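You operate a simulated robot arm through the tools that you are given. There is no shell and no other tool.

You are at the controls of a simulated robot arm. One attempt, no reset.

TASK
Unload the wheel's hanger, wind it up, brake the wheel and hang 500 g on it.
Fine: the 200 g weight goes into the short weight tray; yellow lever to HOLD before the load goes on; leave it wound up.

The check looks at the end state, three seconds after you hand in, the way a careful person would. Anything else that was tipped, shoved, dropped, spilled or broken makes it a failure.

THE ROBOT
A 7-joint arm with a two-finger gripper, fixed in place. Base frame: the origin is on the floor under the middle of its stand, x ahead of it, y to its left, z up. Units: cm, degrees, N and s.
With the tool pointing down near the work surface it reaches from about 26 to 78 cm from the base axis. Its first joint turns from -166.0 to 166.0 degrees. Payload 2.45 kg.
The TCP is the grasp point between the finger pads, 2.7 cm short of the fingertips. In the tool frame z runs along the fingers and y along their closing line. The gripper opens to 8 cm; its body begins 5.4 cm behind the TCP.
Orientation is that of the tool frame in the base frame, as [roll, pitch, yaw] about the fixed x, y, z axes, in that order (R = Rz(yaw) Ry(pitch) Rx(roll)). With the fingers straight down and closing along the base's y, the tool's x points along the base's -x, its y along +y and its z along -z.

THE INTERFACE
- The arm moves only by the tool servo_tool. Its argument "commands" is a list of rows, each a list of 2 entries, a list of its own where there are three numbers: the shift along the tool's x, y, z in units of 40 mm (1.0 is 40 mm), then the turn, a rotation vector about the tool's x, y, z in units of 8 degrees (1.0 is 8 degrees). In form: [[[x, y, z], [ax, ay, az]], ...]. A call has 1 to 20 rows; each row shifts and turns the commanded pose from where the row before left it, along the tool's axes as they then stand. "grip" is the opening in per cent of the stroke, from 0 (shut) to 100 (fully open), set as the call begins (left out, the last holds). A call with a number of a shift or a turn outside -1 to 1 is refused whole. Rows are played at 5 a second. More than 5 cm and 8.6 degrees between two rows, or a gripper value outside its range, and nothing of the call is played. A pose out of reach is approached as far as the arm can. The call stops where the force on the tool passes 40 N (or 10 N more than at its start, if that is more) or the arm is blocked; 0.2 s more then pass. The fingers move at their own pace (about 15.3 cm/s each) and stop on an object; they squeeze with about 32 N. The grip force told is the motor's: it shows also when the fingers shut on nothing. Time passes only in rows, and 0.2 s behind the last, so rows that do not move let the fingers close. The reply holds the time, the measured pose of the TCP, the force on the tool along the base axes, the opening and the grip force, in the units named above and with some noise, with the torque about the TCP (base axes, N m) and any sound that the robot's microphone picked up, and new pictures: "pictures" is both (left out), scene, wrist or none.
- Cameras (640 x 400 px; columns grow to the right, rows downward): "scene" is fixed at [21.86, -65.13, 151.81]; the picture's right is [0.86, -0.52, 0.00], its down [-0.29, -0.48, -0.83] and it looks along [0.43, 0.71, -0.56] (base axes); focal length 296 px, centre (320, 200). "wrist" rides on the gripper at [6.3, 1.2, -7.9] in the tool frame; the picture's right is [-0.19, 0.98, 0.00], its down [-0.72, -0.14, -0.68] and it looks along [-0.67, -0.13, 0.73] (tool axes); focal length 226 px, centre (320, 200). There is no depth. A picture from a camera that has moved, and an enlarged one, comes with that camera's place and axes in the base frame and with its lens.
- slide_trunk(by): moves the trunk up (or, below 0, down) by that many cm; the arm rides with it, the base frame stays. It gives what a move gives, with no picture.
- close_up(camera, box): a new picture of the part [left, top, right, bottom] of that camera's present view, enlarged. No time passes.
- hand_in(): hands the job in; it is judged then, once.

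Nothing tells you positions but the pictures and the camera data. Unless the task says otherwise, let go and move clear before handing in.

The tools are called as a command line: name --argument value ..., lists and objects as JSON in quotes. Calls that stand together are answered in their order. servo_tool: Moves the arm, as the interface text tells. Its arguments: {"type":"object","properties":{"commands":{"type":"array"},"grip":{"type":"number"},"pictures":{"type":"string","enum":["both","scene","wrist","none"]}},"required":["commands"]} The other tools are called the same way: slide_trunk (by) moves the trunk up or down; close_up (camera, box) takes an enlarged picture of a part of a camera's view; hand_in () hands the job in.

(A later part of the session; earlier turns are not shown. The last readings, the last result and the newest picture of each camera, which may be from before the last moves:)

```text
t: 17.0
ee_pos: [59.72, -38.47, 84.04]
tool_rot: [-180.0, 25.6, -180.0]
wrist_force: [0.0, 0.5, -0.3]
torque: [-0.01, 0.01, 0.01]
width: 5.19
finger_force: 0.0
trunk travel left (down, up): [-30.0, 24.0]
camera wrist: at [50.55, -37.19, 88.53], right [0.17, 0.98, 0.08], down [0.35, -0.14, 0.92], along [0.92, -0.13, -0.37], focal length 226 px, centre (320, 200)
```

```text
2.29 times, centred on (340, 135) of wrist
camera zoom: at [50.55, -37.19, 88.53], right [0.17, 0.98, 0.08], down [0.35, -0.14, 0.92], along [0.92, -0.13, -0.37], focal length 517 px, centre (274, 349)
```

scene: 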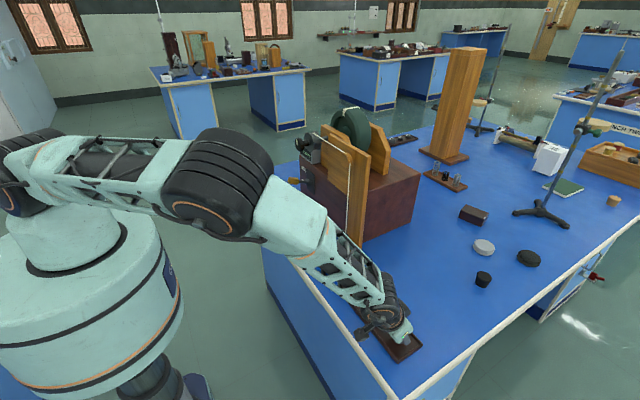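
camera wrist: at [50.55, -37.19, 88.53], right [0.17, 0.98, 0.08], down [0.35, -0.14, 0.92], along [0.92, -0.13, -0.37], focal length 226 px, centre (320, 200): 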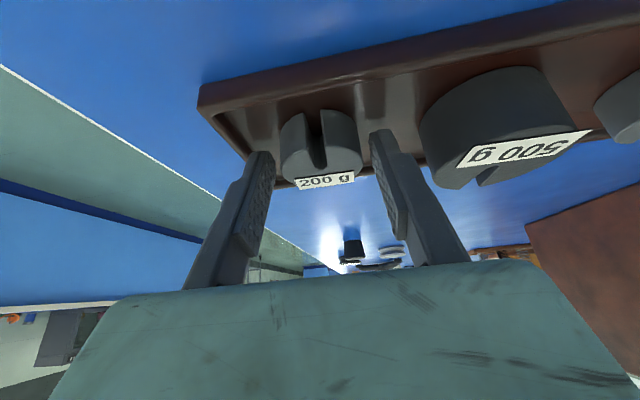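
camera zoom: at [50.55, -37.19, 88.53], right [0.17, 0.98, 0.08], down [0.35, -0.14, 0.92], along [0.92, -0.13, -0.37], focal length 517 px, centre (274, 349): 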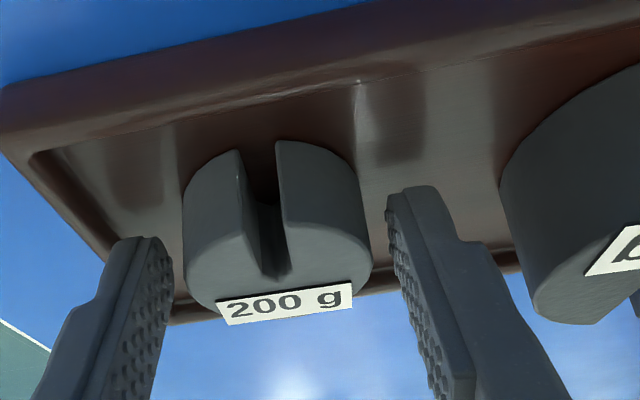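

The 200 g weight stands in the short tray. I'll back away along the tool axis, then swing back over toward the wheel for the winding knob.

servo_tool --commands '[[[0, 0, -0.4], [0, 0, 0]], [[0, 0, -0.9], [0, 0, 0]], [[0, 0, -0.9], [0, 0, 0]], [[0, 0, -0.9], [0, 0, 0]], [[0, 0, -0.9], [0, 0, 0]], [[0, 0, -0.9], [0, 0, 0]]]'

close_up --camera "scene" --box '[300, 230, 460, 370]'

close_up --camera "wrist" --box '[160, 0, 640, 200]'

```text
t: 18.4
ee_pos: [51.39, -38.18, 101.82]
tool_rot: [-180.0, 25.6, -180.0]
wrist_force: [-0.8, -0.2, 0.3]
torque: [-0.02, -0.03, -0.01]
width: 5.19
finger_force: 0.0
trunk travel left (down, up): [-30.0, 24.0]
camera wrist: at [42.19, -36.8, 106.25], right [0.17, 0.98, 0.08], down [0.35, -0.14, 0.92], along [0.92, -0.13, -0.37], focal length 226 px, centre (320, 200)
```

scene: 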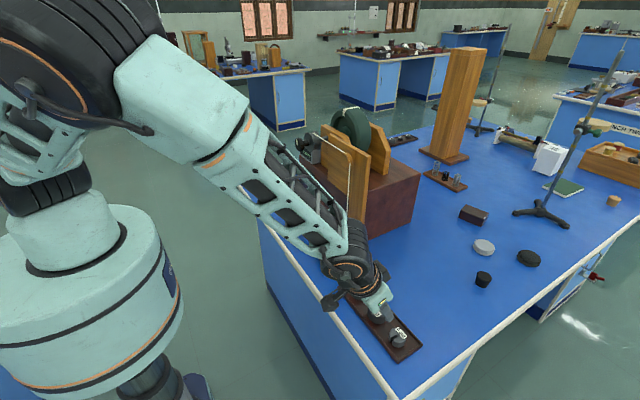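
wrist: 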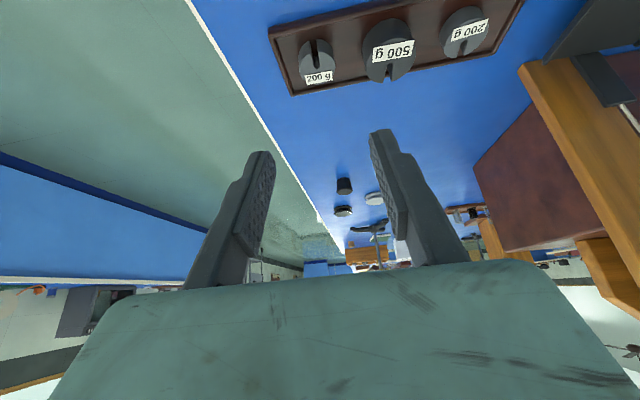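

```text
2.86 times, centred on (380, 300) of scene
camera zoom: at [21.86, -65.13, 151.81], right [0.86, -0.52, 0.0], down [-0.29, -0.48, -0.83], along [0.43, 0.71, -0.56], focal length 847 px, centre (149, -86)
```

zoom: 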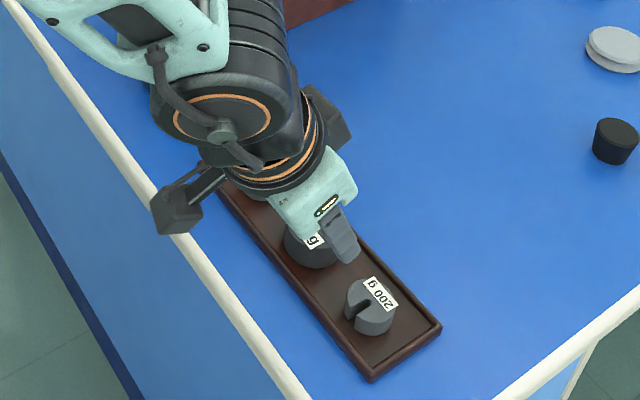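

```text
1.33 times, centred on (400, 100) of wrist
camera zoom: at [42.19, -36.8, 106.25], right [0.17, 0.98, 0.08], down [0.35, -0.14, 0.92], along [0.92, -0.13, -0.37], focal length 301 px, centre (213, 333)
```

zoom: 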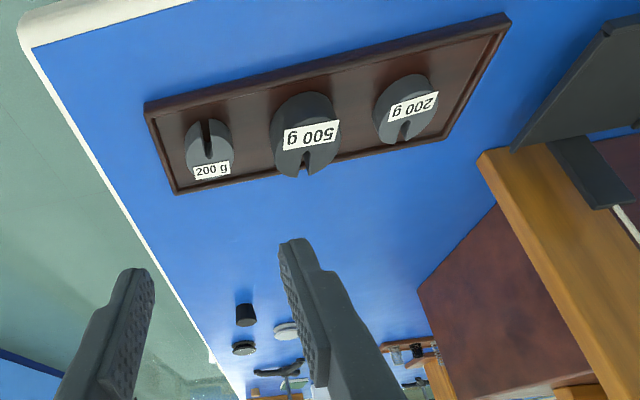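

The 200 g weight stands upright in the tray, with the 500 g and the other 200 g undisturbed. Next, moving in front of the winding knob at about (61.6, 13.2, 114), staying about 16 cm back.

servo_tool --commands '[[[0, 0.9, -0.24], [0, 0, 0]], [[0, 0.9, -0.24], [0, 0, 0]], [[0, 0.9, -0.24], [0, 0, 0]], [[0, 0.9, -0.24], [0, 0, 0]], [[0, 0.9, -0.24], [0, 0, 0]], [[0, 0.9, -0.24], [0, 0, 0]], [[0, 0.9, -0.24], [0, 0, 0]], [[0, 0.9, -0.24], [0, 0, 0]], [[0, 0.9, -0.24], [0, 0, 0]], [[0, 0.9, -0.24], [0, 0, 0]], [[0, 0.9, -0.24], [0, 0, 0]], [[0, 0.9, -0.24], [0, 0, 0]], [[0, 0.9, -0.24], [0, 0, 0]], [[0, 0.9, -0.24], [0, 0, 0]]]' --grip 80

```text
t: 21.4
ee_pos: [45.53, 11.82, 114.27]
tool_rot: [-179.9, 25.6, 180.0]
wrist_force: [0.3, -0.6, 0.4]
torque: [0.01, 0.03, 0.0]
width: 6.41
finger_force: 0.0
trunk travel left (down, up): [-30.0, 24.0]
camera wrist: at [36.26, 13.22, 118.62], right [0.18, 0.98, 0.08], down [0.35, -0.14, 0.93], along [0.92, -0.13, -0.37], focal length 226 px, centre (320, 200)
```

scene: 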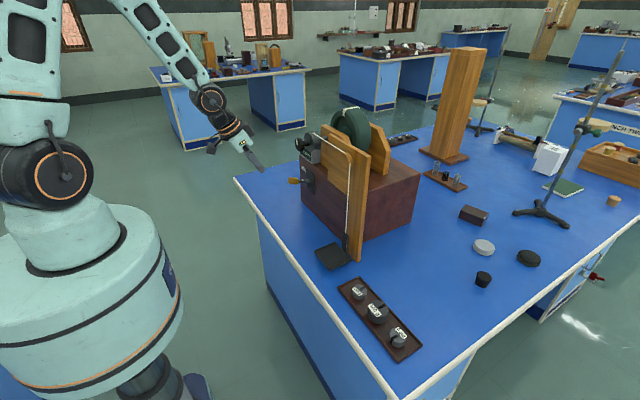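
wrist: 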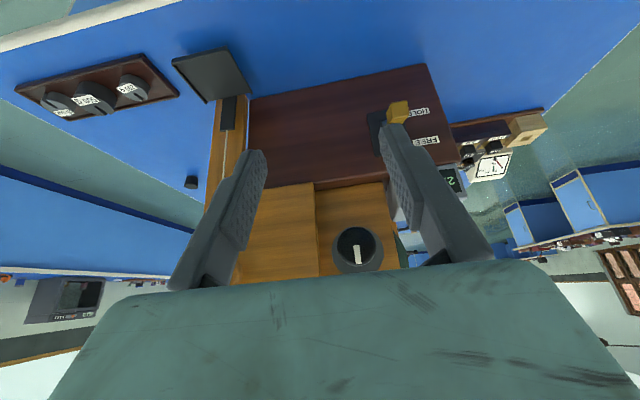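

I can see the knob face with its white mark and the drum. Zooming on the knob and the lever area for accurate positions.

close_up --camera "wrist" --box '[300, 180, 440, 280]'

close_up --camera "scene" --box '[270, 110, 390, 200]'

close_up --camera "wrist" --box '[360, 80, 520, 200]'

```text
4.00 times, centred on (370, 230) of wrist
camera zoom: at [36.26, 13.22, 118.62], right [0.18, 0.98, 0.08], down [0.35, -0.14, 0.93], along [0.92, -0.13, -0.37], focal length 904 px, centre (120, 80)
```

zoom: 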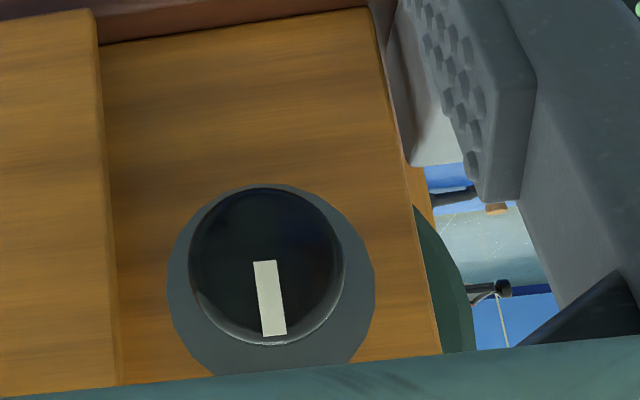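

```text
4.44 times, centred on (330, 155) of scene
camera zoom: at [21.86, -65.13, 151.81], right [0.86, -0.52, 0.0], down [-0.29, -0.48, -0.83], along [0.43, 0.71, -0.56], focal length 1317 px, centre (276, 400)
```

zoom: 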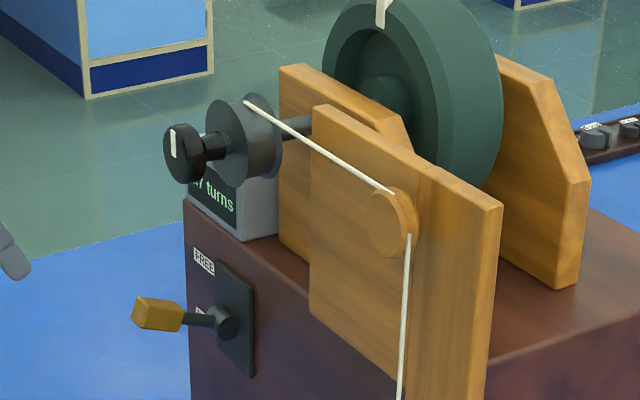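

```text
3.33 times, centred on (440, 140) of wrist
camera zoom: at [36.26, 13.22, 118.62], right [0.18, 0.98, 0.08], down [0.35, -0.14, 0.93], along [0.92, -0.13, -0.37], focal length 754 px, centre (-80, 400)
```

zoom: 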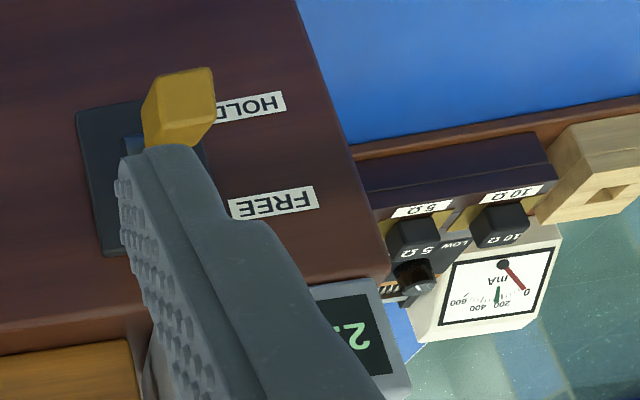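

The knob's face centre is about (60.9, 13.2, 114.2), with a diameter of about 4.2 cm. Pitching the tool up to horizontal, pointing along +x.

servo_tool --commands '[[[0, 0, 0], [0, -0.9, 0]], [[0, 0, 0], [0, -0.9, 0]], [[0, 0, 0], [0, -0.9, 0]], [[0, 0, 0], [0, -0.9, 0]], [[0, 0, 0], [0, -0.9, 0]], [[0, 0, 0], [0, -0.9, 0]], [[0, 0, 0], [0, -0.9, 0]], [[0, 0, 0], [0, -0.9, 0]], [[0, 0, 0], [0, -0.85, 0]], [[0, 0, 0], [0, 0, 0]]]'

```text
t: 23.6
ee_pos: [48.44, 13.19, 113.67]
tool_rot: [24.1, 89.9, 24.1]
wrist_force: [-0.1, 0.3, -0.1]
torque: [-0.01, -0.02, 0.03]
width: 6.4
finger_force: 0.1
out of reach, approached as far as the arm can: row 4, 5, 6
trunk travel left (down, up): [-30.0, 24.0]
camera wrist: at [40.42, 14.59, 107.25], right [0.0, 0.98, 0.19], down [-0.68, -0.14, 0.72], along [0.73, -0.13, 0.67], focal length 226 px, centre (320, 200)
```

scene: 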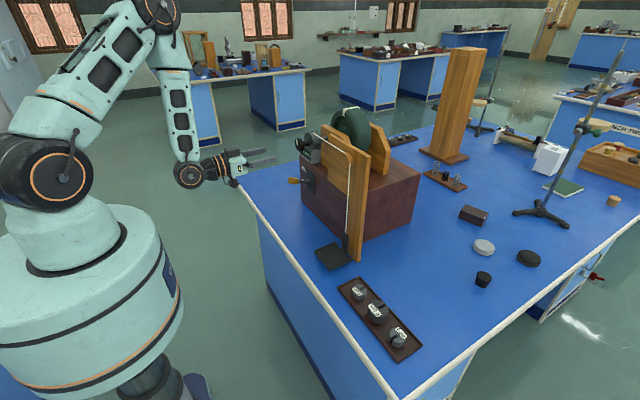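
wrist: 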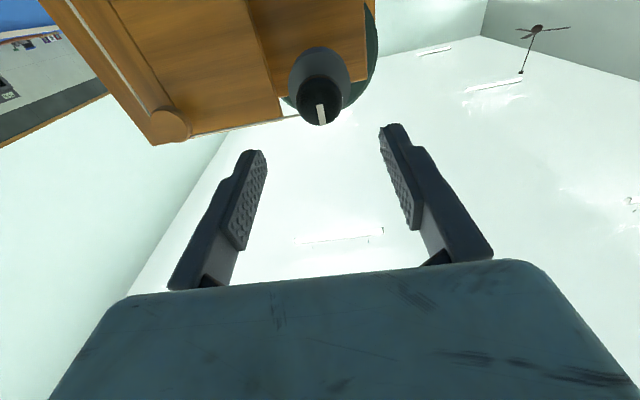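

The tool is now horizontal in front of the knob. Winding means turning the knob counter-clockwise as seen from here, since the cord leaves the drum's top toward the pulley. To get a long stroke, I'll pre-rotate the wrist the other way in free air and find its limit.

servo_tool --commands '[[[0, 0, 0], [0, 0, 1]], [[0, 0, 0], [0, 0, 1]], [[0, 0, 0], [0, 0, 1]], [[0, 0, 0], [0, 0, 1]], [[0, 0, 0], [0, 0, 1]], [[0, 0, 0], [0, 0, 1]], [[0, 0, 0], [0, 0, 1]], [[0, 0, 0], [0, 0, 1]], [[0, 0, 0], [0, 0, 1]], [[0, 0, 0], [0, 0, 1]]]' --pictures "wrist"

```text
t: 25.8
ee_pos: [48.25, 13.24, 113.49]
tool_rot: [90.0, 9.8, 90.1]
wrist_force: [-0.4, 0.3, 0.6]
torque: [0.02, 0.0, 0.0]
width: 6.39
finger_force: 0.0
trunk travel left (down, up): [-30.0, 24.0]
camera wrist: at [40.34, 19.8, 113.75], right [0.0, -0.02, 1.0], down [-0.68, -0.73, -0.02], along [0.73, -0.68, -0.02], focal length 226 px, centre (320, 200)
```

wrist: 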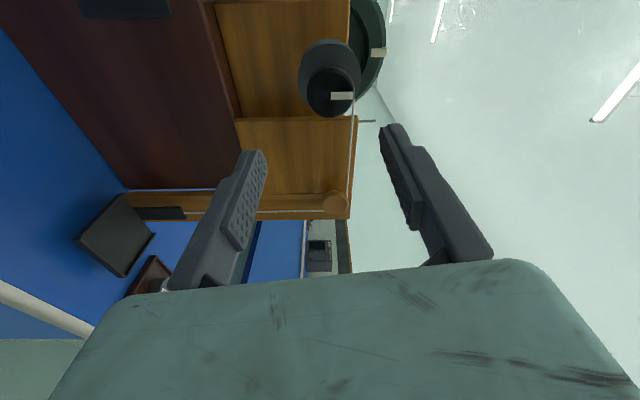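

Eighty degrees without hitting a limit. Continuing to bring the camera above the hand.

servo_tool --commands '[[[0, 0, 0], [0, 0, 1]], [[0, 0, 0], [0, 0, 1]], [[0, 0, 0], [0, 0, 1]], [[0, 0, 0], [0, 0, 1]], [[0, 0, 0], [0, 0, 1]], [[0, 0, 0], [0, 0, 1]], [[0, 0, 0], [0, 0, 1]], [[0, 0, 0], [0, 0, 1]], [[0, 0, 0], [0, 0, 1]], [[0, 0, 0], [0, 0, 1]]]' --pictures "wrist"

```text
t: 28.0
ee_pos: [48.43, 13.23, 113.63]
tool_rot: [90.1, -70.1, 90.0]
wrist_force: [-0.5, -0.5, 0.8]
torque: [0.01, 0.03, 0.03]
width: 6.42
finger_force: 0.1
trunk travel left (down, up): [-30.0, 24.0]
camera wrist: at [40.39, 14.31, 120.02], right [0.0, -0.99, 0.15], down [-0.68, -0.11, -0.72], along [0.73, -0.1, -0.67], focal length 226 px, centre (320, 200)
```

wrist: 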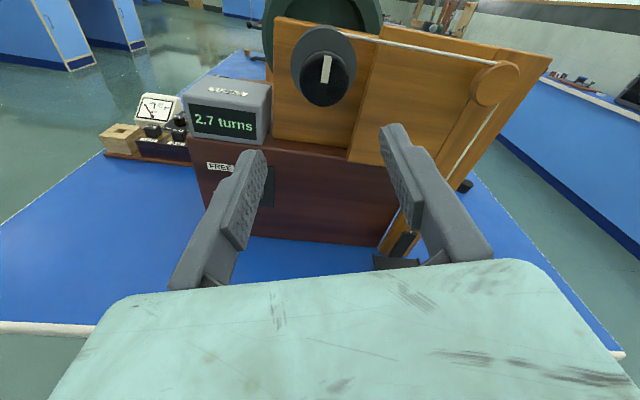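

Excellent upright view now. I'll zoom in on the knob, the display and the lever.

close_up --camera "wrist" --box '[170, 10, 410, 200]'

close_up --camera "wrist" --box '[340, 20, 560, 280]'

```text
2.11 times, centred on (290, 105) of wrist
camera zoom: at [40.39, 14.31, 120.02], right [0.0, -0.99, 0.15], down [-0.68, -0.11, -0.72], along [0.73, -0.1, -0.67], focal length 476 px, centre (383, 400)
```

zoom: 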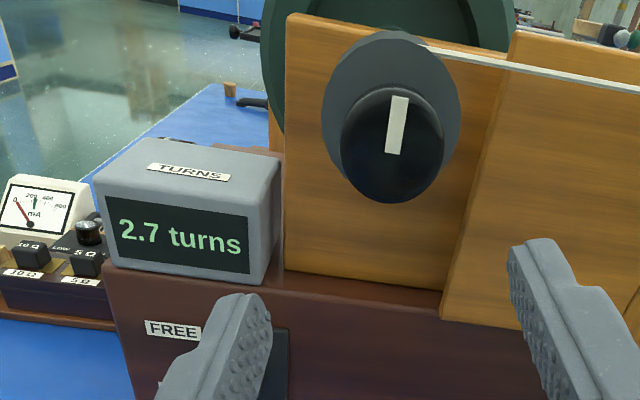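

```text
1.54 times, centred on (450, 150) of wrist
camera zoom: at [40.39, 14.31, 120.02], right [0.0, -0.99, 0.15], down [-0.68, -0.11, -0.72], along [0.73, -0.1, -0.67], focal length 348 px, centre (120, 277)
```

zoom: 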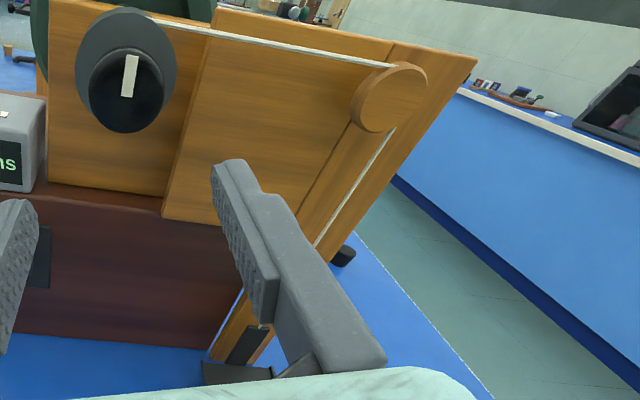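

Knob axis at about y=13.15, z=114.4. I'll align with it and move in to x≈55 for a closer check.

servo_tool --commands '[[[0.053, 0.026, 0.54], [0, 0, 0]], [[0.053, 0.026, 0.54], [0, 0, 0]], [[0.053, 0.026, 0.54], [0, 0, 0]]]' --grip 75

close_up --camera "wrist" --box '[200, 30, 440, 200]'

close_up --camera "scene" --box '[210, 100, 370, 200]'

```text
t: 28.8
ee_pos: [54.82, 13.05, 114.21]
tool_rot: [90.1, -69.9, 90.0]
wrist_force: [-0.3, 0.6, -0.5]
torque: [-0.01, 0.04, 0.02]
width: 5.99
finger_force: 0.1
trunk travel left (down, up): [-30.0, 24.0]
camera wrist: at [46.93, 14.13, 120.59], right [0.0, -0.99, 0.15], down [-0.68, -0.11, -0.72], along [0.73, -0.1, -0.67], focal length 226 px, centre (320, 200)
```

scene: 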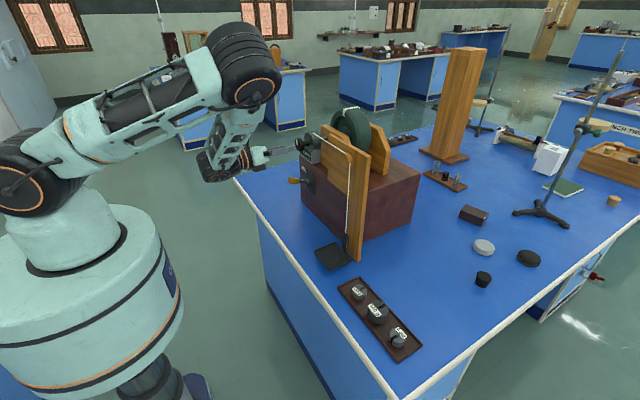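
wrist: 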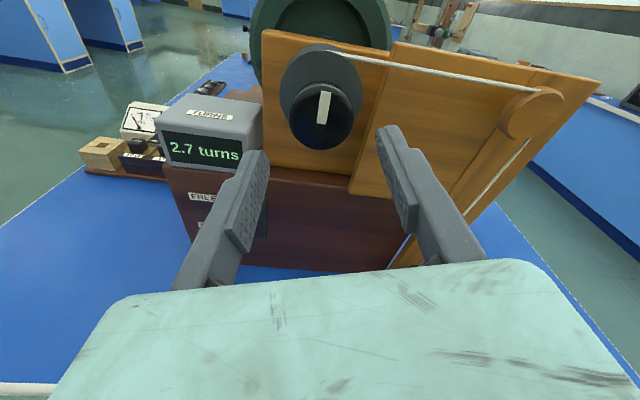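

```text
2.35 times, centred on (320, 115) of wrist
camera zoom: at [46.93, 14.13, 120.59], right [0.0, -0.99, 0.15], down [-0.68, -0.11, -0.72], along [0.73, -0.1, -0.67], focal length 532 px, centre (320, 400)
```

zoom: 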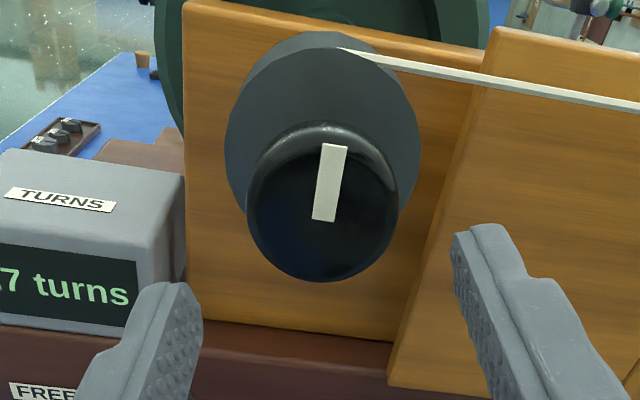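

```text
4.00 times, centred on (290, 150) of scene
camera zoom: at [21.86, -65.13, 151.81], right [0.86, -0.52, 0.0], down [-0.29, -0.48, -0.83], along [0.43, 0.71, -0.56], focal length 1186 px, centre (440, 400)
```

zoom: 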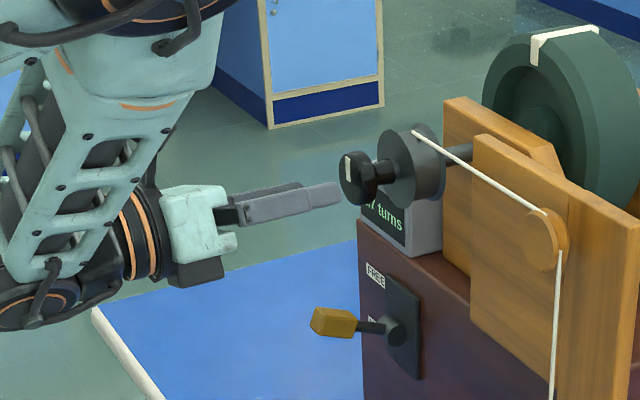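

Axis refined to y≈13.15, z≈114.5, with the knob face at x≈61.2. I'll pre-rotate the wrist further in free air to see how much stroke there is.

servo_tool --commands '[[[0, 0, 0], [0, 0, 1]], [[0, 0, 0], [0, 0, 1]], [[0, 0, 0], [0, 0, 1]], [[0, 0, 0], [0, 0, 1]], [[0, 0, 0], [0, 0, 1]], [[0, 0, 0], [0, 0, 1]], [[0, 0, 0], [0, 0, 1]], [[0, 0, 0], [0, 0, 1]], [[0, 0, 0], [0, 0, 1]], [[0, 0, 0], [0, 0, 1]], [[0, 0, 0], [0, 0, 1]], [[0, 0, 0], [0, 0, 1]], [[0, 0, 0], [0, 0, 1]], [[0, 0, 0], [0, 0, 1]]]' --pictures "both"

```text
t: 31.8
ee_pos: [54.92, 13.17, 114.31]
tool_rot: [-90.0, 2.2, -89.9]
wrist_force: [-0.1, 0.4, 0.7]
torque: [-0.01, 0.03, 0.01]
width: 6.01
finger_force: 0.0
trunk travel left (down, up): [-30.0, 24.0]
camera wrist: at [46.92, 6.96, 112.88], right [0.0, 0.23, -0.97], down [-0.68, 0.71, 0.17], along [0.73, 0.66, 0.16], focal length 226 px, centre (320, 200)
```

scene: 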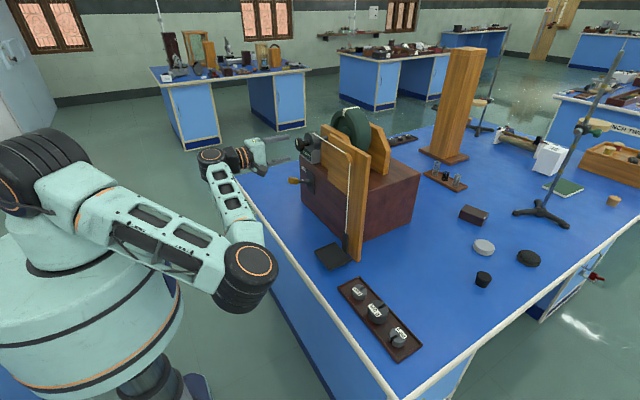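
wrist: 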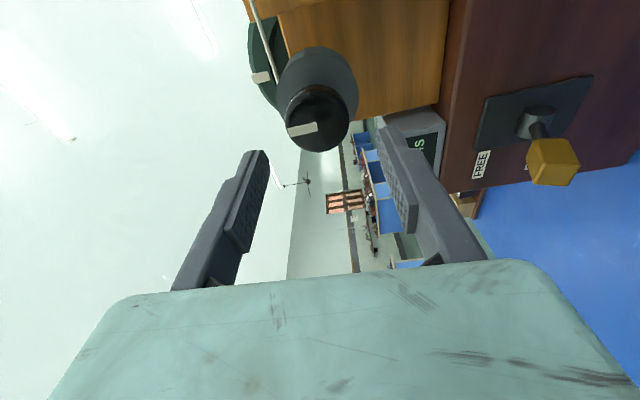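

The arm re-posed its elbow in front of the bench, clear of everything. From this side view I'll check the alignment on the knob.

close_up --camera "wrist" --box '[220, 20, 420, 180]'

close_up --camera "scene" --box '[190, 100, 350, 200]'

```text
2.50 times, centred on (320, 100) of wrist
camera zoom: at [46.92, 6.96, 112.88], right [0.0, 0.23, -0.97], down [-0.68, 0.71, 0.17], along [0.73, 0.66, 0.16], focal length 565 px, centre (320, 450)
```

zoom: 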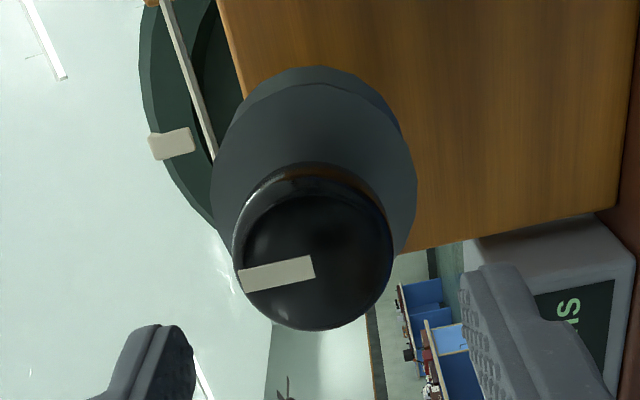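

```text
4.00 times, centred on (270, 150) of scene
camera zoom: at [21.86, -65.13, 151.81], right [0.86, -0.52, 0.0], down [-0.29, -0.48, -0.83], along [0.43, 0.71, -0.56], focal length 1186 px, centre (520, 400)
```

zoom: 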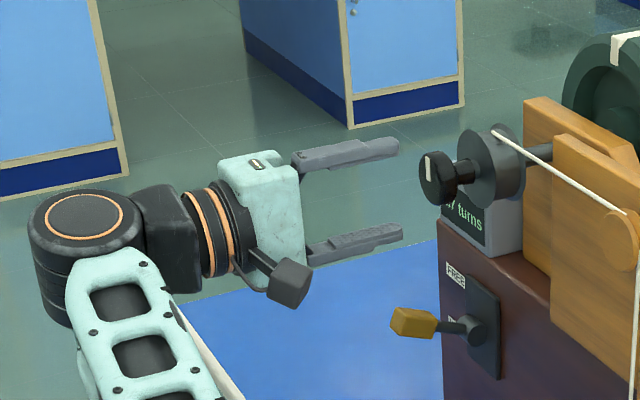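

Well aligned. Moving in so the finger ends straddle the knob.

servo_tool --commands '[[[0, -0.015, 0.38], [0, 0, 0]], [[0, -0.015, 0.38], [0, 0, 0]], [[0, -0.015, 0.38], [0, 0, 0]], [[0, -0.015, 0.38], [0, 0, 0]], [[0, 0, 0], [0, 0, 0]]]' --pictures "wrist"

close_up --camera "wrist" --box '[220, 60, 420, 240]'

close_up --camera "scene" --box '[230, 100, 370, 200]'

```text
t: 33.0
ee_pos: [61.01, 13.27, 114.46]
tool_rot: [-90.0, 2.0, -90.0]
wrist_force: [0.0, -1.1, 0.1]
torque: [-0.02, -0.03, 0.04]
width: 6.0
finger_force: 0.0
trunk travel left (down, up): [-30.0, 24.0]
camera wrist: at [53.05, 6.97, 112.93], right [0.0, 0.23, -0.97], down [-0.68, 0.71, 0.17], along [0.73, 0.66, 0.15], focal length 226 px, centre (320, 200)
```

wrist: 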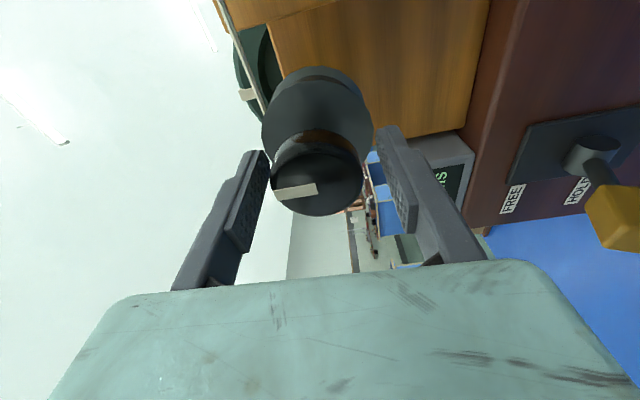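

```text
2.22 times, centred on (320, 150) of wrist
camera zoom: at [53.05, 6.97, 112.93], right [0.0, 0.23, -0.97], down [-0.68, 0.71, 0.17], along [0.73, 0.66, 0.15], focal length 502 px, centre (320, 311)
```

zoom: 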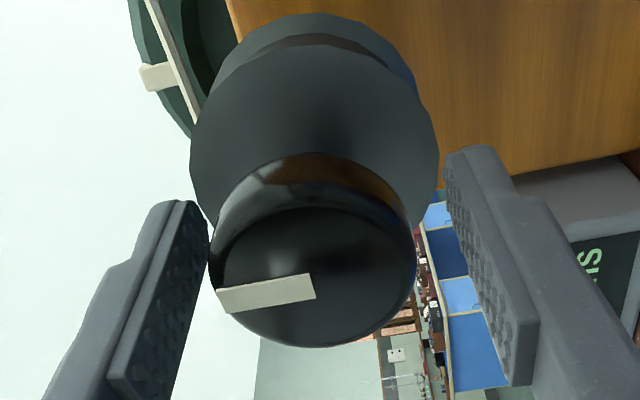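

```text
4.00 times, centred on (300, 150) of scene
camera zoom: at [21.86, -65.13, 151.81], right [0.86, -0.52, 0.0], down [-0.29, -0.48, -0.83], along [0.43, 0.71, -0.56], focal length 1186 px, centre (400, 400)
```

zoom: 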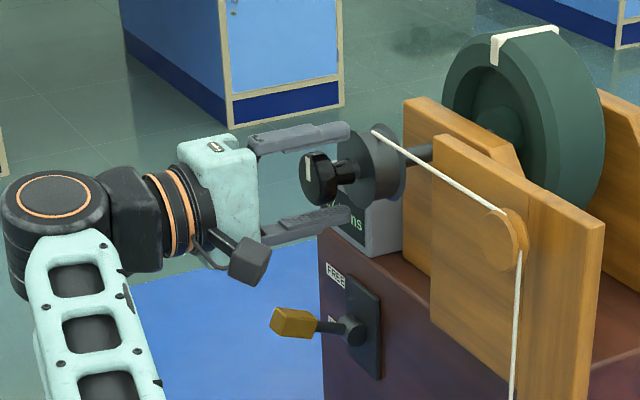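

The knob sits slightly nearer the upper finger. I'll raise the tool by 2 mm and close on the knob.

servo_tool --commands '[[[0, -0.05, 0], [0, 0, 0]], [[0, 0, 0], [0, 0, 0]]]' --pictures "none"

servo_tool --commands '[[[0, 0, 0], [0, 0, 0]], [[0, 0, 0], [0, 0, 0]], [[0, 0, 0], [0, 0, 0]]]' --grip 0 --pictures "wrist"

close_up --camera "scene" --box '[230, 100, 370, 200]'

```text
t: 33.6
ee_pos: [60.95, 13.16, 114.55]
tool_rot: [-89.9, 2.0, -89.9]
wrist_force: [-0.5, 0.2, 0.1]
torque: [0.02, -0.02, 0.0]
width: 6.0
finger_force: 0.0
trunk travel left (down, up): [-30.0, 24.0]
```

```text
t: 34.4
ee_pos: [60.96, 13.1, 114.6]
tool_rot: [-90.1, 1.9, -90.0]
wrist_force: [-1.7, -1.3, -9.2]
torque: [0.03, 0.15, -0.1]
width: 4.12
finger_force: 44.9
trunk travel left (down, up): [-30.0, 24.0]
camera wrist: at [53.04, 6.97, 113.07], right [0.0, 0.23, -0.97], down [-0.68, 0.71, 0.17], along [0.73, 0.66, 0.15], focal length 226 px, centre (320, 200)
```

wrist: 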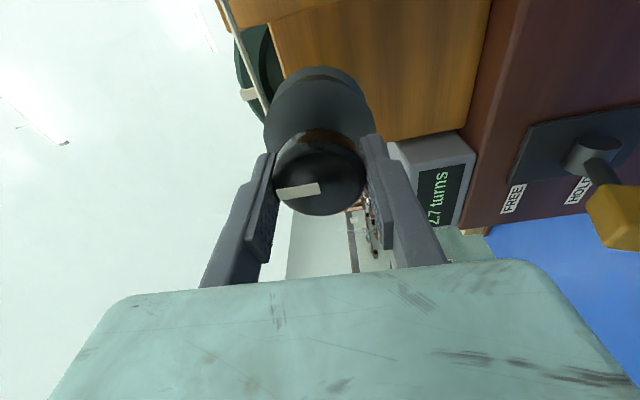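

```text
4.00 times, centred on (300, 150) of scene
camera zoom: at [21.86, -65.13, 151.81], right [0.86, -0.52, 0.0], down [-0.29, -0.48, -0.83], along [0.43, 0.71, -0.56], focal length 1186 px, centre (400, 400)
```

zoom: 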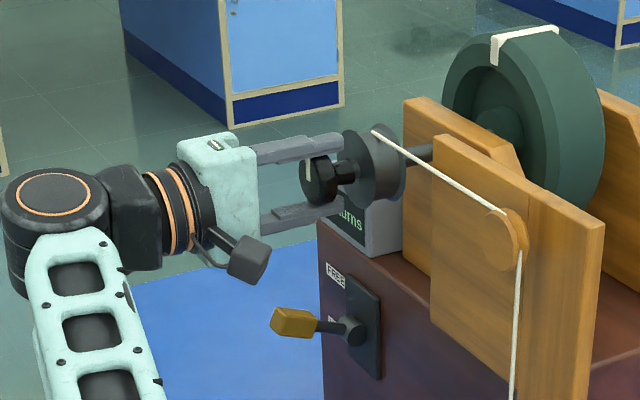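

The knob is held, with about 9 N of vertical strain, so the axis is about 1 mm lower. Relieving that, then trying a first small turn of -16°.

servo_tool --commands '[[[0, 0.025, 0], [0, 0, 0]], [[0, 0, 0], [0, 0, 0]]]' --pictures "none"

servo_tool --commands '[[[0, 0, 0], [0, 0, -0.5]], [[0, 0, 0], [0, 0, -0.5]], [[0, 0, 0], [0, 0, -0.5]], [[0, 0, 0], [0, 0, -0.5]], [[0, 0, 0], [0, 0, 0]]]' --pictures "both"

close_up --camera "scene" --box '[270, 100, 390, 280]'

close_up --camera "wrist" --box '[220, 60, 480, 240]'

```text
t: 35.0
ee_pos: [61.03, 13.18, 114.47]
tool_rot: [-90.0, 2.0, -89.9]
wrist_force: [-4.9, -6.1, -13.5]
torque: [0.01, 0.15, 0.56]
width: 4.14
finger_force: 44.8
trunk travel left (down, up): [-30.0, 24.0]
```

```text
t: 36.2
ee_pos: [60.98, 13.25, 114.39]
tool_rot: [-90.2, -14.1, -89.9]
wrist_force: [-12.9, -4.1, -27.1]
torque: [0.03, 0.45, -0.58]
width: 4.11
finger_force: 45.4
trunk travel left (down, up): [-30.0, 24.0]
camera wrist: at [53.05, 6.8, 114.84], right [0.0, -0.05, -1.0], down [-0.68, 0.73, -0.04], along [0.73, 0.68, -0.04], focal length 226 px, centre (320, 200)
```

scene: 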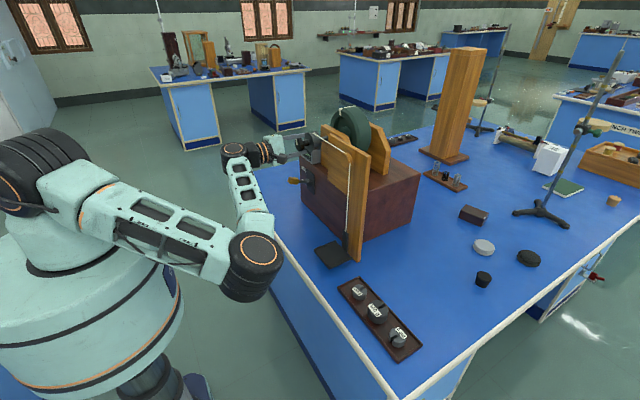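
wrist: 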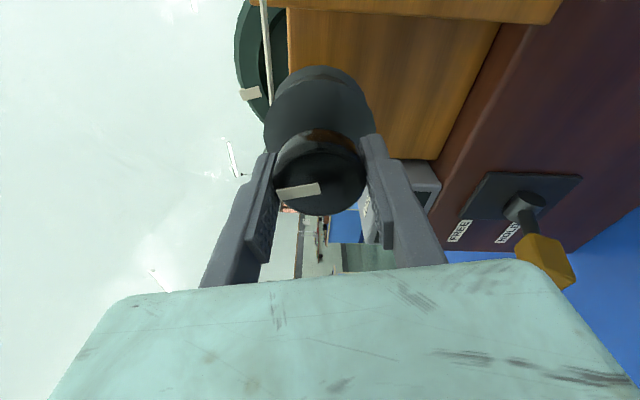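

```text
2.22 times, centred on (330, 190) of scene
camera zoom: at [21.86, -65.13, 151.81], right [0.86, -0.52, 0.0], down [-0.29, -0.48, -0.83], along [0.43, 0.71, -0.56], focal length 659 px, centre (298, 222)
```

zoom: 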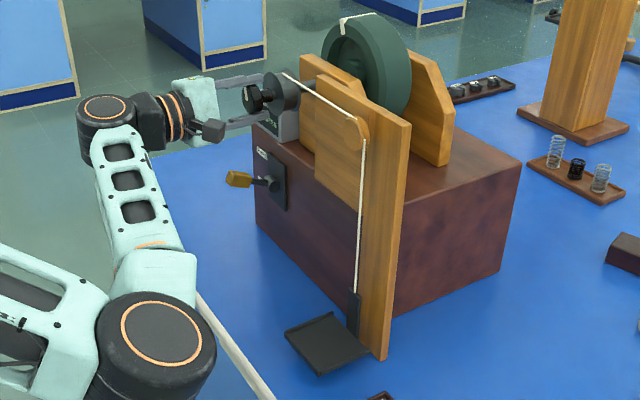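

```text
2.22 times, centred on (350, 150) of wrist
camera zoom: at [53.05, 6.8, 114.84], right [0.0, -0.05, -1.0], down [-0.68, 0.73, -0.04], along [0.73, 0.68, -0.04], focal length 502 px, centre (253, 311)
```

zoom: 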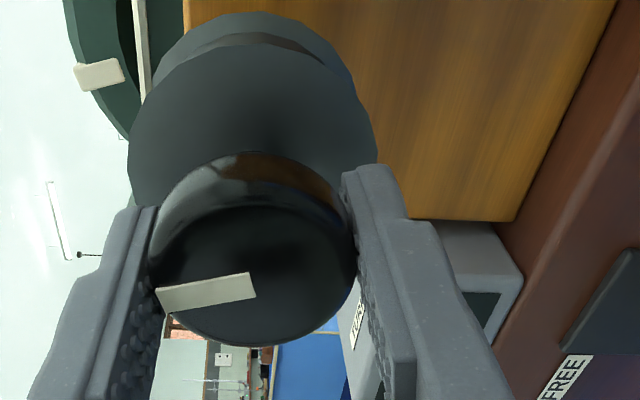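

The knob follows the hand, but the strain has grown to about 27 N downward, so the true axis is lower. I'll relieve that before continuing.

servo_tool --commands '[[[-0.01, 0.04, -0.02], [0, 0, 0]], [[0, 0, 0], [0, 0, 0]], [[0, 0, 0], [0, 0, 0]]]' --pictures "none"

```text
t: 37.0
ee_pos: [60.95, 13.22, 114.44]
tool_rot: [-90.0, -14.1, -89.9]
wrist_force: [0.1, -0.4, -14.7]
torque: [0.07, 0.3, 0.72]
width: 4.12
finger_force: 45.1
trunk travel left (down, up): [-30.0, 24.0]
```

servo_tool --commands '[[[-0.008, 0.035, 0], [0, 0, 0]], [[0, 0, 0], [0, 0, 0]], [[0, 0, 0], [0, 0, 0]]]' --pictures "none"

```text
t: 37.8
ee_pos: [61.04, 13.14, 114.39]
tool_rot: [-89.9, -14.0, -89.9]
wrist_force: [12.6, 9.9, 10.3]
torque: [-0.02, -0.17, 0.49]
width: 4.13
finger_force: 44.6
trunk travel left (down, up): [-30.0, 24.0]
```

servo_tool --commands '[[[0, 0, 0], [0, 0, 0]], [[0, 0, 0], [0, 0, 0]], [[0, 0, 0], [0, 0, 0]]]' --pictures "none"

```text
t: 38.6
ee_pos: [61.02, 13.2, 114.42]
tool_rot: [-89.9, -14.0, -90.0]
wrist_force: [20.4, 14.6, 27.7]
torque: [-0.01, -0.02, 0.56]
width: 4.13
finger_force: 44.8
trunk travel left (down, up): [-30.0, 24.0]
```

The force drifts as the controller settles, so I'm now slightly past the axis the other way. Correcting back by about half.

servo_tool --commands '[[[-0.014, -0.022, 0.02], [0, 0, 0]], [[0, 0, 0], [0, 0, 0]], [[0, 0, 0], [0, 0, 0]]]' --pictures "none"

servo_tool --commands '[[[0, 0, 0], [0, 0, 0]], [[0, 0, 0], [0, 0, 0]]]' --pictures "none"

```text
t: 39.4
ee_pos: [61.01, 13.16, 114.42]
tool_rot: [-89.9, -14.0, -90.0]
wrist_force: [12.8, 9.4, 27.8]
torque: [0.02, -0.26, 0.03]
width: 4.1
finger_force: 45.5
trunk travel left (down, up): [-30.0, 24.0]
```

```text
t: 40.0
ee_pos: [60.93, 13.24, 114.3]
tool_rot: [-89.9, -14.0, -90.0]
wrist_force: [12.0, 7.7, 28.1]
torque: [0.03, -0.26, -0.21]
width: 4.15
finger_force: 44.8
trunk travel left (down, up): [-30.0, 24.0]
```

servo_tool --commands '[[[-0.008, -0.038, 0.015], [0, 0, 0]], [[0, 0, 0], [0, 0, 0]], [[0, 0, 0], [0, 0, 0]], [[0, 0, 0], [0, 0, 0]]]' --pictures "none"

servo_tool --commands '[[[0, 0, 0], [0, 0, 0]], [[0, 0, 0], [0, 0, 0]], [[0, 0, 0], [0, 0, 0]]]' --pictures "none"

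```text
t: 41.0
ee_pos: [61.01, 13.21, 114.46]
tool_rot: [-90.2, -14.0, -90.0]
wrist_force: [-2.7, -4.7, 2.5]
torque: [0.01, -0.04, -0.74]
width: 4.15
finger_force: 45.1
trunk travel left (down, up): [-30.0, 24.0]
```

```text
t: 41.8
ee_pos: [61.04, 13.13, 114.55]
tool_rot: [-90.3, -13.9, -89.9]
wrist_force: [-10.6, -8.2, -10.0]
torque: [0.04, 0.13, -0.67]
width: 4.16
finger_force: 45.0
trunk travel left (down, up): [-30.0, 24.0]
```

The arm is stiff, so tiny misalignments build force. I'll try a lighter squeeze by commanding an opening just under the knob's diameter, so the pads can slip sideways and still turn the knob.

servo_tool --commands '[[[0, 0.015, 0], [0, 0, 0]], [[0, 0, 0], [0, 0, 0]], [[0, 0, 0], [0, 0, 0]]]' --grip 50 --pictures "none"

servo_tool --commands '[[[0, 0, 0], [0, 0, 0]], [[0, 0, 0], [0, 0, 0]], [[0, 0, 0], [0, 0, 0]]]' --pictures "wrist"

```text
t: 42.6
ee_pos: [61.04, 13.14, 114.44]
tool_rot: [-90.1, -14.0, -90.1]
wrist_force: [-9.8, -11.4, -12.5]
torque: [0.07, 0.31, 0.21]
width: 4.11
finger_force: 44.7
trunk travel left (down, up): [-30.0, 24.0]
```

```text
t: 43.4
ee_pos: [61.02, 13.24, 114.47]
tool_rot: [-90.2, -14.0, -90.0]
wrist_force: [-9.9, -11.0, -15.1]
torque: [0.04, 0.16, -0.26]
width: 4.13
finger_force: 45.0
trunk travel left (down, up): [-30.0, 24.0]
camera wrist: at [53.02, 6.81, 114.81], right [0.0, -0.05, -1.0], down [-0.68, 0.73, -0.04], along [0.73, 0.68, -0.03], focal length 226 px, centre (320, 200)
```

wrist: 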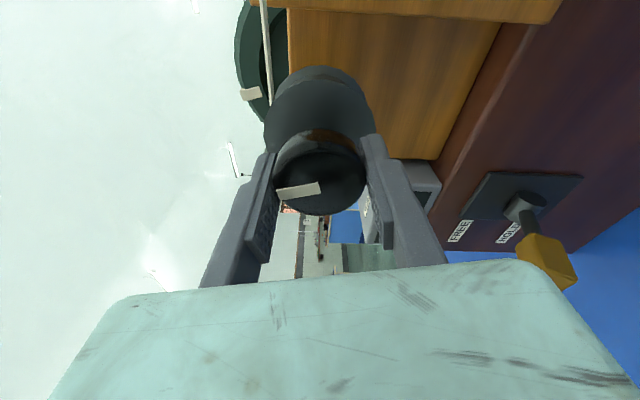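

servo_tool --commands '[[[0, 0.01, 0], [0, 0, 0]], [[0, 0, 0], [0, 0, 0]], [[0, 0, 0], [0, 0, 0]]]' --grip 51.4 --pictures "none"

servo_tool --commands '[[[0, 0, 0], [0, 0, 0]], [[0, 0, 0], [0, 0, 0]]]' --pictures "none"

```text
t: 44.2
ee_pos: [60.97, 13.33, 114.47]
tool_rot: [-90.0, -14.0, -90.0]
wrist_force: [0.9, 0.2, -1.8]
torque: [0.06, 0.02, 0.01]
width: 4.28
finger_force: 1.2
trunk travel left (down, up): [-30.0, 24.0]
```

```text
t: 44.8
ee_pos: [61.1, 13.32, 114.46]
tool_rot: [-90.0, -14.0, -90.1]
wrist_force: [0.7, -0.2, -1.2]
torque: [0.01, 0.01, -0.02]
width: 4.24
finger_force: 0.8
trunk travel left (down, up): [-30.0, 24.0]
```

At 51.4 % the fingers just touch the knob (1 N). Trying 50.9 % for a light but real squeeze.

servo_tool --commands '[[[0, 0, 0], [0, 0, 0]], [[0, 0, 0], [0, 0, 0]], [[0, 0, 0], [0, 0, 0]]]' --grip 50.9 --pictures "wrist"

servo_tool --commands '[[[0, 0, 0], [0, 0, 0]], [[0, 0, 0], [0, 0, 0]], [[0, 0, 0], [0, 0, 0]]]' --grip 50.5 --pictures "none"

```text
t: 45.6
ee_pos: [61.04, 13.26, 114.39]
tool_rot: [-90.0, -14.0, -90.0]
wrist_force: [0.8, -0.5, -2.2]
torque: [-0.02, 0.0, 0.01]
width: 4.24
finger_force: 1.2
trunk travel left (down, up): [-30.0, 24.0]
camera wrist: at [53.03, 6.89, 114.79], right [0.0, -0.05, -1.0], down [-0.68, 0.73, -0.04], along [0.73, 0.68, -0.03], focal length 226 px, centre (320, 200)
```

wrist: 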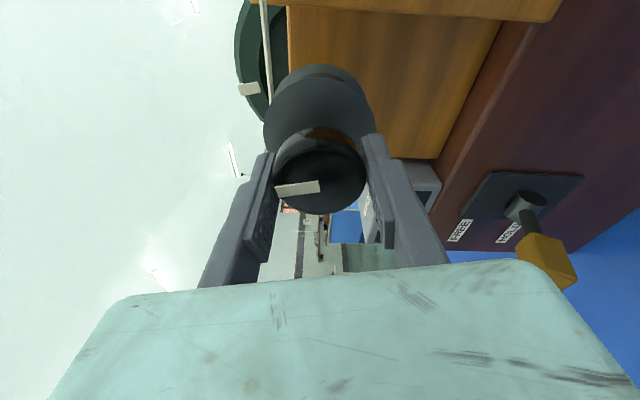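

```text
t: 46.4
ee_pos: [61.03, 13.29, 114.59]
tool_rot: [-89.9, -14.0, -90.0]
wrist_force: [0.2, -1.3, -2.4]
torque: [-0.03, -0.02, 0.02]
width: 4.22
finger_force: 0.9
trunk travel left (down, up): [-30.0, 24.0]
```

The knob stays in place with almost no grip, which is good. Trying a mid-range command (40 %) to see what squeeze it gives.

servo_tool --commands '[[[0, 0, 0], [0, 0, 0]], [[0, 0, 0], [0, 0, 0]], [[0, 0, 0], [0, 0, 0]]]' --grip 45 --pictures "none"

```text
t: 47.2
ee_pos: [61.08, 13.18, 114.47]
tool_rot: [-90.1, -14.0, -90.0]
wrist_force: [2.7, 0.0, -2.5]
torque: [0.01, 0.03, 0.0]
width: 4.14
finger_force: 45.4
trunk travel left (down, up): [-30.0, 24.0]
```

Now gripped at full squeeze with almost no side load, so the alignment is good. Turning -32° and watching the forces.

servo_tool --commands '[[[0, 0, 0], [0, 0, -0.5]], [[0, 0, 0], [0, 0, -0.5]], [[0, 0, 0], [0, 0, -0.5]], [[0, 0, 0], [0, 0, -0.5]]]' --pictures "none"

servo_tool --commands '[[[0, 0, 0], [0, 0, -0.5]], [[0, 0, 0], [0, 0, -0.5]], [[0, 0, 0], [0, 0, -0.5]], [[0, 0, 0], [0, 0, -0.5]]]' --pictures "wrist"

```text
t: 48.2
ee_pos: [61.0, 13.31, 114.34]
tool_rot: [-90.1, -30.0, -90.0]
wrist_force: [8.3, -5.4, -0.6]
torque: [0.06, 0.2, 0.15]
width: 4.12
finger_force: 44.8
trunk travel left (down, up): [-30.0, 24.0]
```

```text
t: 49.2
ee_pos: [61.06, 13.18, 114.49]
tool_rot: [-90.0, -46.0, -89.9]
wrist_force: [4.7, -11.7, -5.0]
torque: [0.08, -0.48, -0.38]
width: 4.13
finger_force: 45.5
trunk travel left (down, up): [-30.0, 24.0]
camera wrist: at [53.04, 8.0, 118.06], right [0.0, -0.57, -0.82], down [-0.68, 0.6, -0.42], along [0.73, 0.56, -0.39], focal length 226 px, centre (320, 200)
```

wrist: 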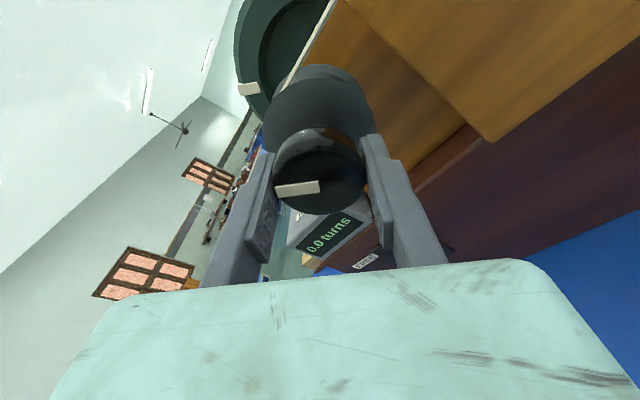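

The forces are small and the knob is turning. The display appears changed, so I'm zooming in on it and on the hanger.

close_up --camera "wrist" --box '[280, 180, 400, 280]'

close_up --camera "scene" --box '[270, 100, 390, 280]'

```text
4.00 times, centred on (340, 230) of wrist
camera zoom: at [53.04, 8.0, 118.06], right [0.0, -0.57, -0.82], down [-0.68, 0.6, -0.42], along [0.73, 0.56, -0.39], focal length 904 px, centre (240, 80)
```

zoom: 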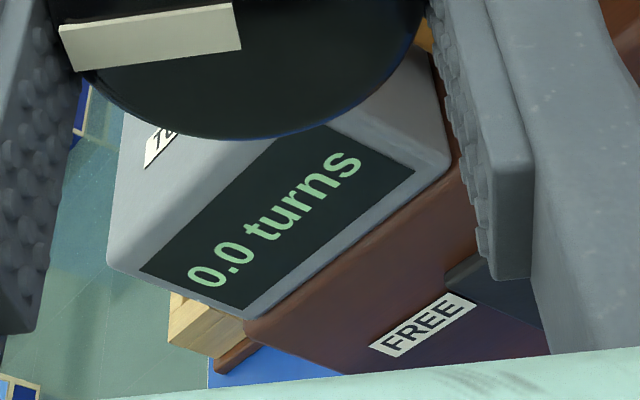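

```text
2.22 times, centred on (330, 190) of scene
camera zoom: at [21.86, -65.13, 151.81], right [0.86, -0.52, 0.0], down [-0.29, -0.48, -0.83], along [0.43, 0.71, -0.56], focal length 659 px, centre (298, 222)
```

zoom: 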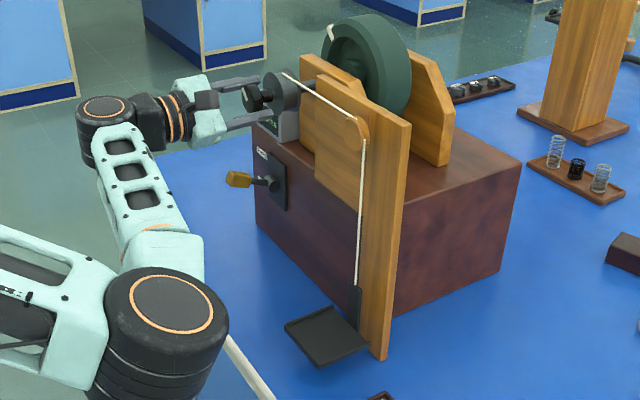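

The hanger has risen about 1.6 cm and the counter has reset to 0.0, so the winding direction is right. Continuing the stroke in modest pieces while watching the side loads.

servo_tool --commands '[[[0.005, 0.006, 0], [0, 0, -0.5]], [[0, 0, 0], [0, 0, -0.5]], [[0, 0, 0], [0, 0, -0.5]], [[0, 0, 0], [0, 0, -0.5]], [[0, 0, 0], [0, 0, -0.5]], [[0, 0, 0], [0, 0, -0.5]]]' --pictures "none"

```text
t: 50.6
ee_pos: [61.04, 13.14, 114.21]
tool_rot: [-90.7, -70.0, -89.3]
wrist_force: [-4.7, -13.1, -19.3]
torque: [0.09, -0.35, -0.52]
width: 4.15
finger_force: 45.0
trunk travel left (down, up): [-30.0, 24.0]
```

servo_tool --commands '[[[-0.011, 0.015, 0], [0, 0, -0.4]], [[0, 0, 0], [0, 0, -0.5]], [[0, 0, 0], [0, 0, -0.5]], [[0, 0, 0], [0, 0, -0.5]], [[0, 0, 0], [0, 0, -0.5]]]' --pictures "none"

```text
t: 51.8
ee_pos: [61.03, 13.09, 114.35]
tool_rot: [-103.3, -89.2, -76.8]
wrist_force: [-5.0, -19.3, -25.7]
torque: [0.12, 0.65, -0.08]
width: 4.13
finger_force: 44.6
trunk travel left (down, up): [-30.0, 24.0]
```

Forces creep up, so I'll stop turning and correct the centre: down and to -y.

servo_tool --commands '[[[-0.025, 0.016, 0], [0, 0, 0]], [[0, 0, 0], [0, 0, 0]], [[0, 0, 0], [0, 0, 0]]]' --pictures "wrist"

```text
t: 52.6
ee_pos: [61.01, 13.12, 114.28]
tool_rot: [-95.8, -89.3, -84.2]
wrist_force: [-2.9, -11.6, -19.7]
torque: [0.03, 0.64, -0.18]
width: 4.14
finger_force: 45.1
trunk travel left (down, up): [-30.0, 24.0]
camera wrist: at [53.06, 11.79, 120.64], right [0.0, -0.98, -0.21], down [-0.68, 0.15, -0.71], along [0.73, 0.14, -0.67], focal length 226 px, centre (320, 200)
```

wrist: 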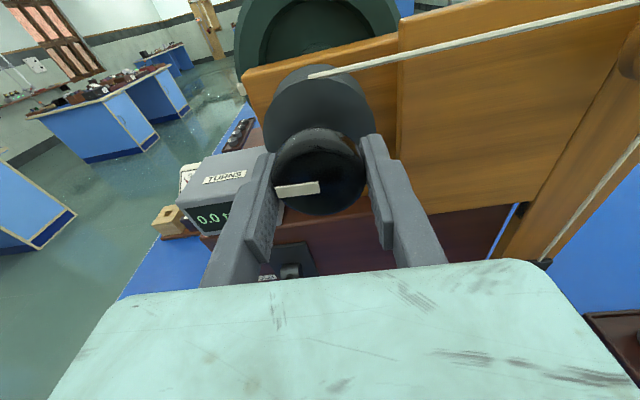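

This is a good place to test whether the wheel stays put when released. I'll open slightly and watch the knob's mark.

servo_tool --commands '[[[0, 0, 0], [0, 0, 0]], [[0, 0, 0], [0, 0, 0]]]' --grip 56 --pictures "wrist"

```text
t: 53.2
ee_pos: [60.93, 13.22, 114.45]
tool_rot: [-87.3, -89.3, -92.6]
wrist_force: [0.4, -0.9, -0.8]
torque: [0.01, 0.02, 0.02]
width: 4.52
finger_force: 0.5
trunk travel left (down, up): [-30.0, 24.0]
camera wrist: at [52.98, 11.95, 120.72], right [0.0, -0.98, -0.21], down [-0.68, 0.15, -0.72], along [0.73, 0.14, -0.67], focal length 226 px, centre (320, 200)
```

wrist: 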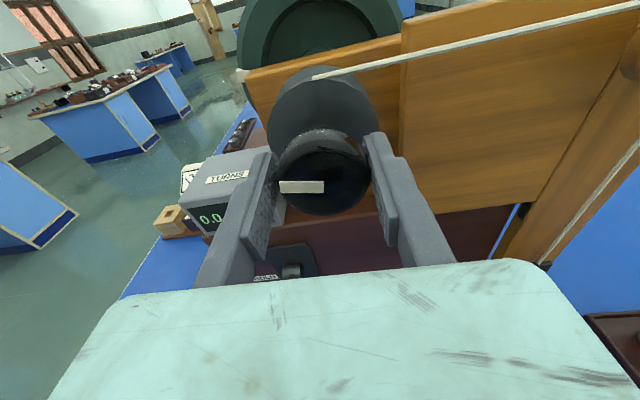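

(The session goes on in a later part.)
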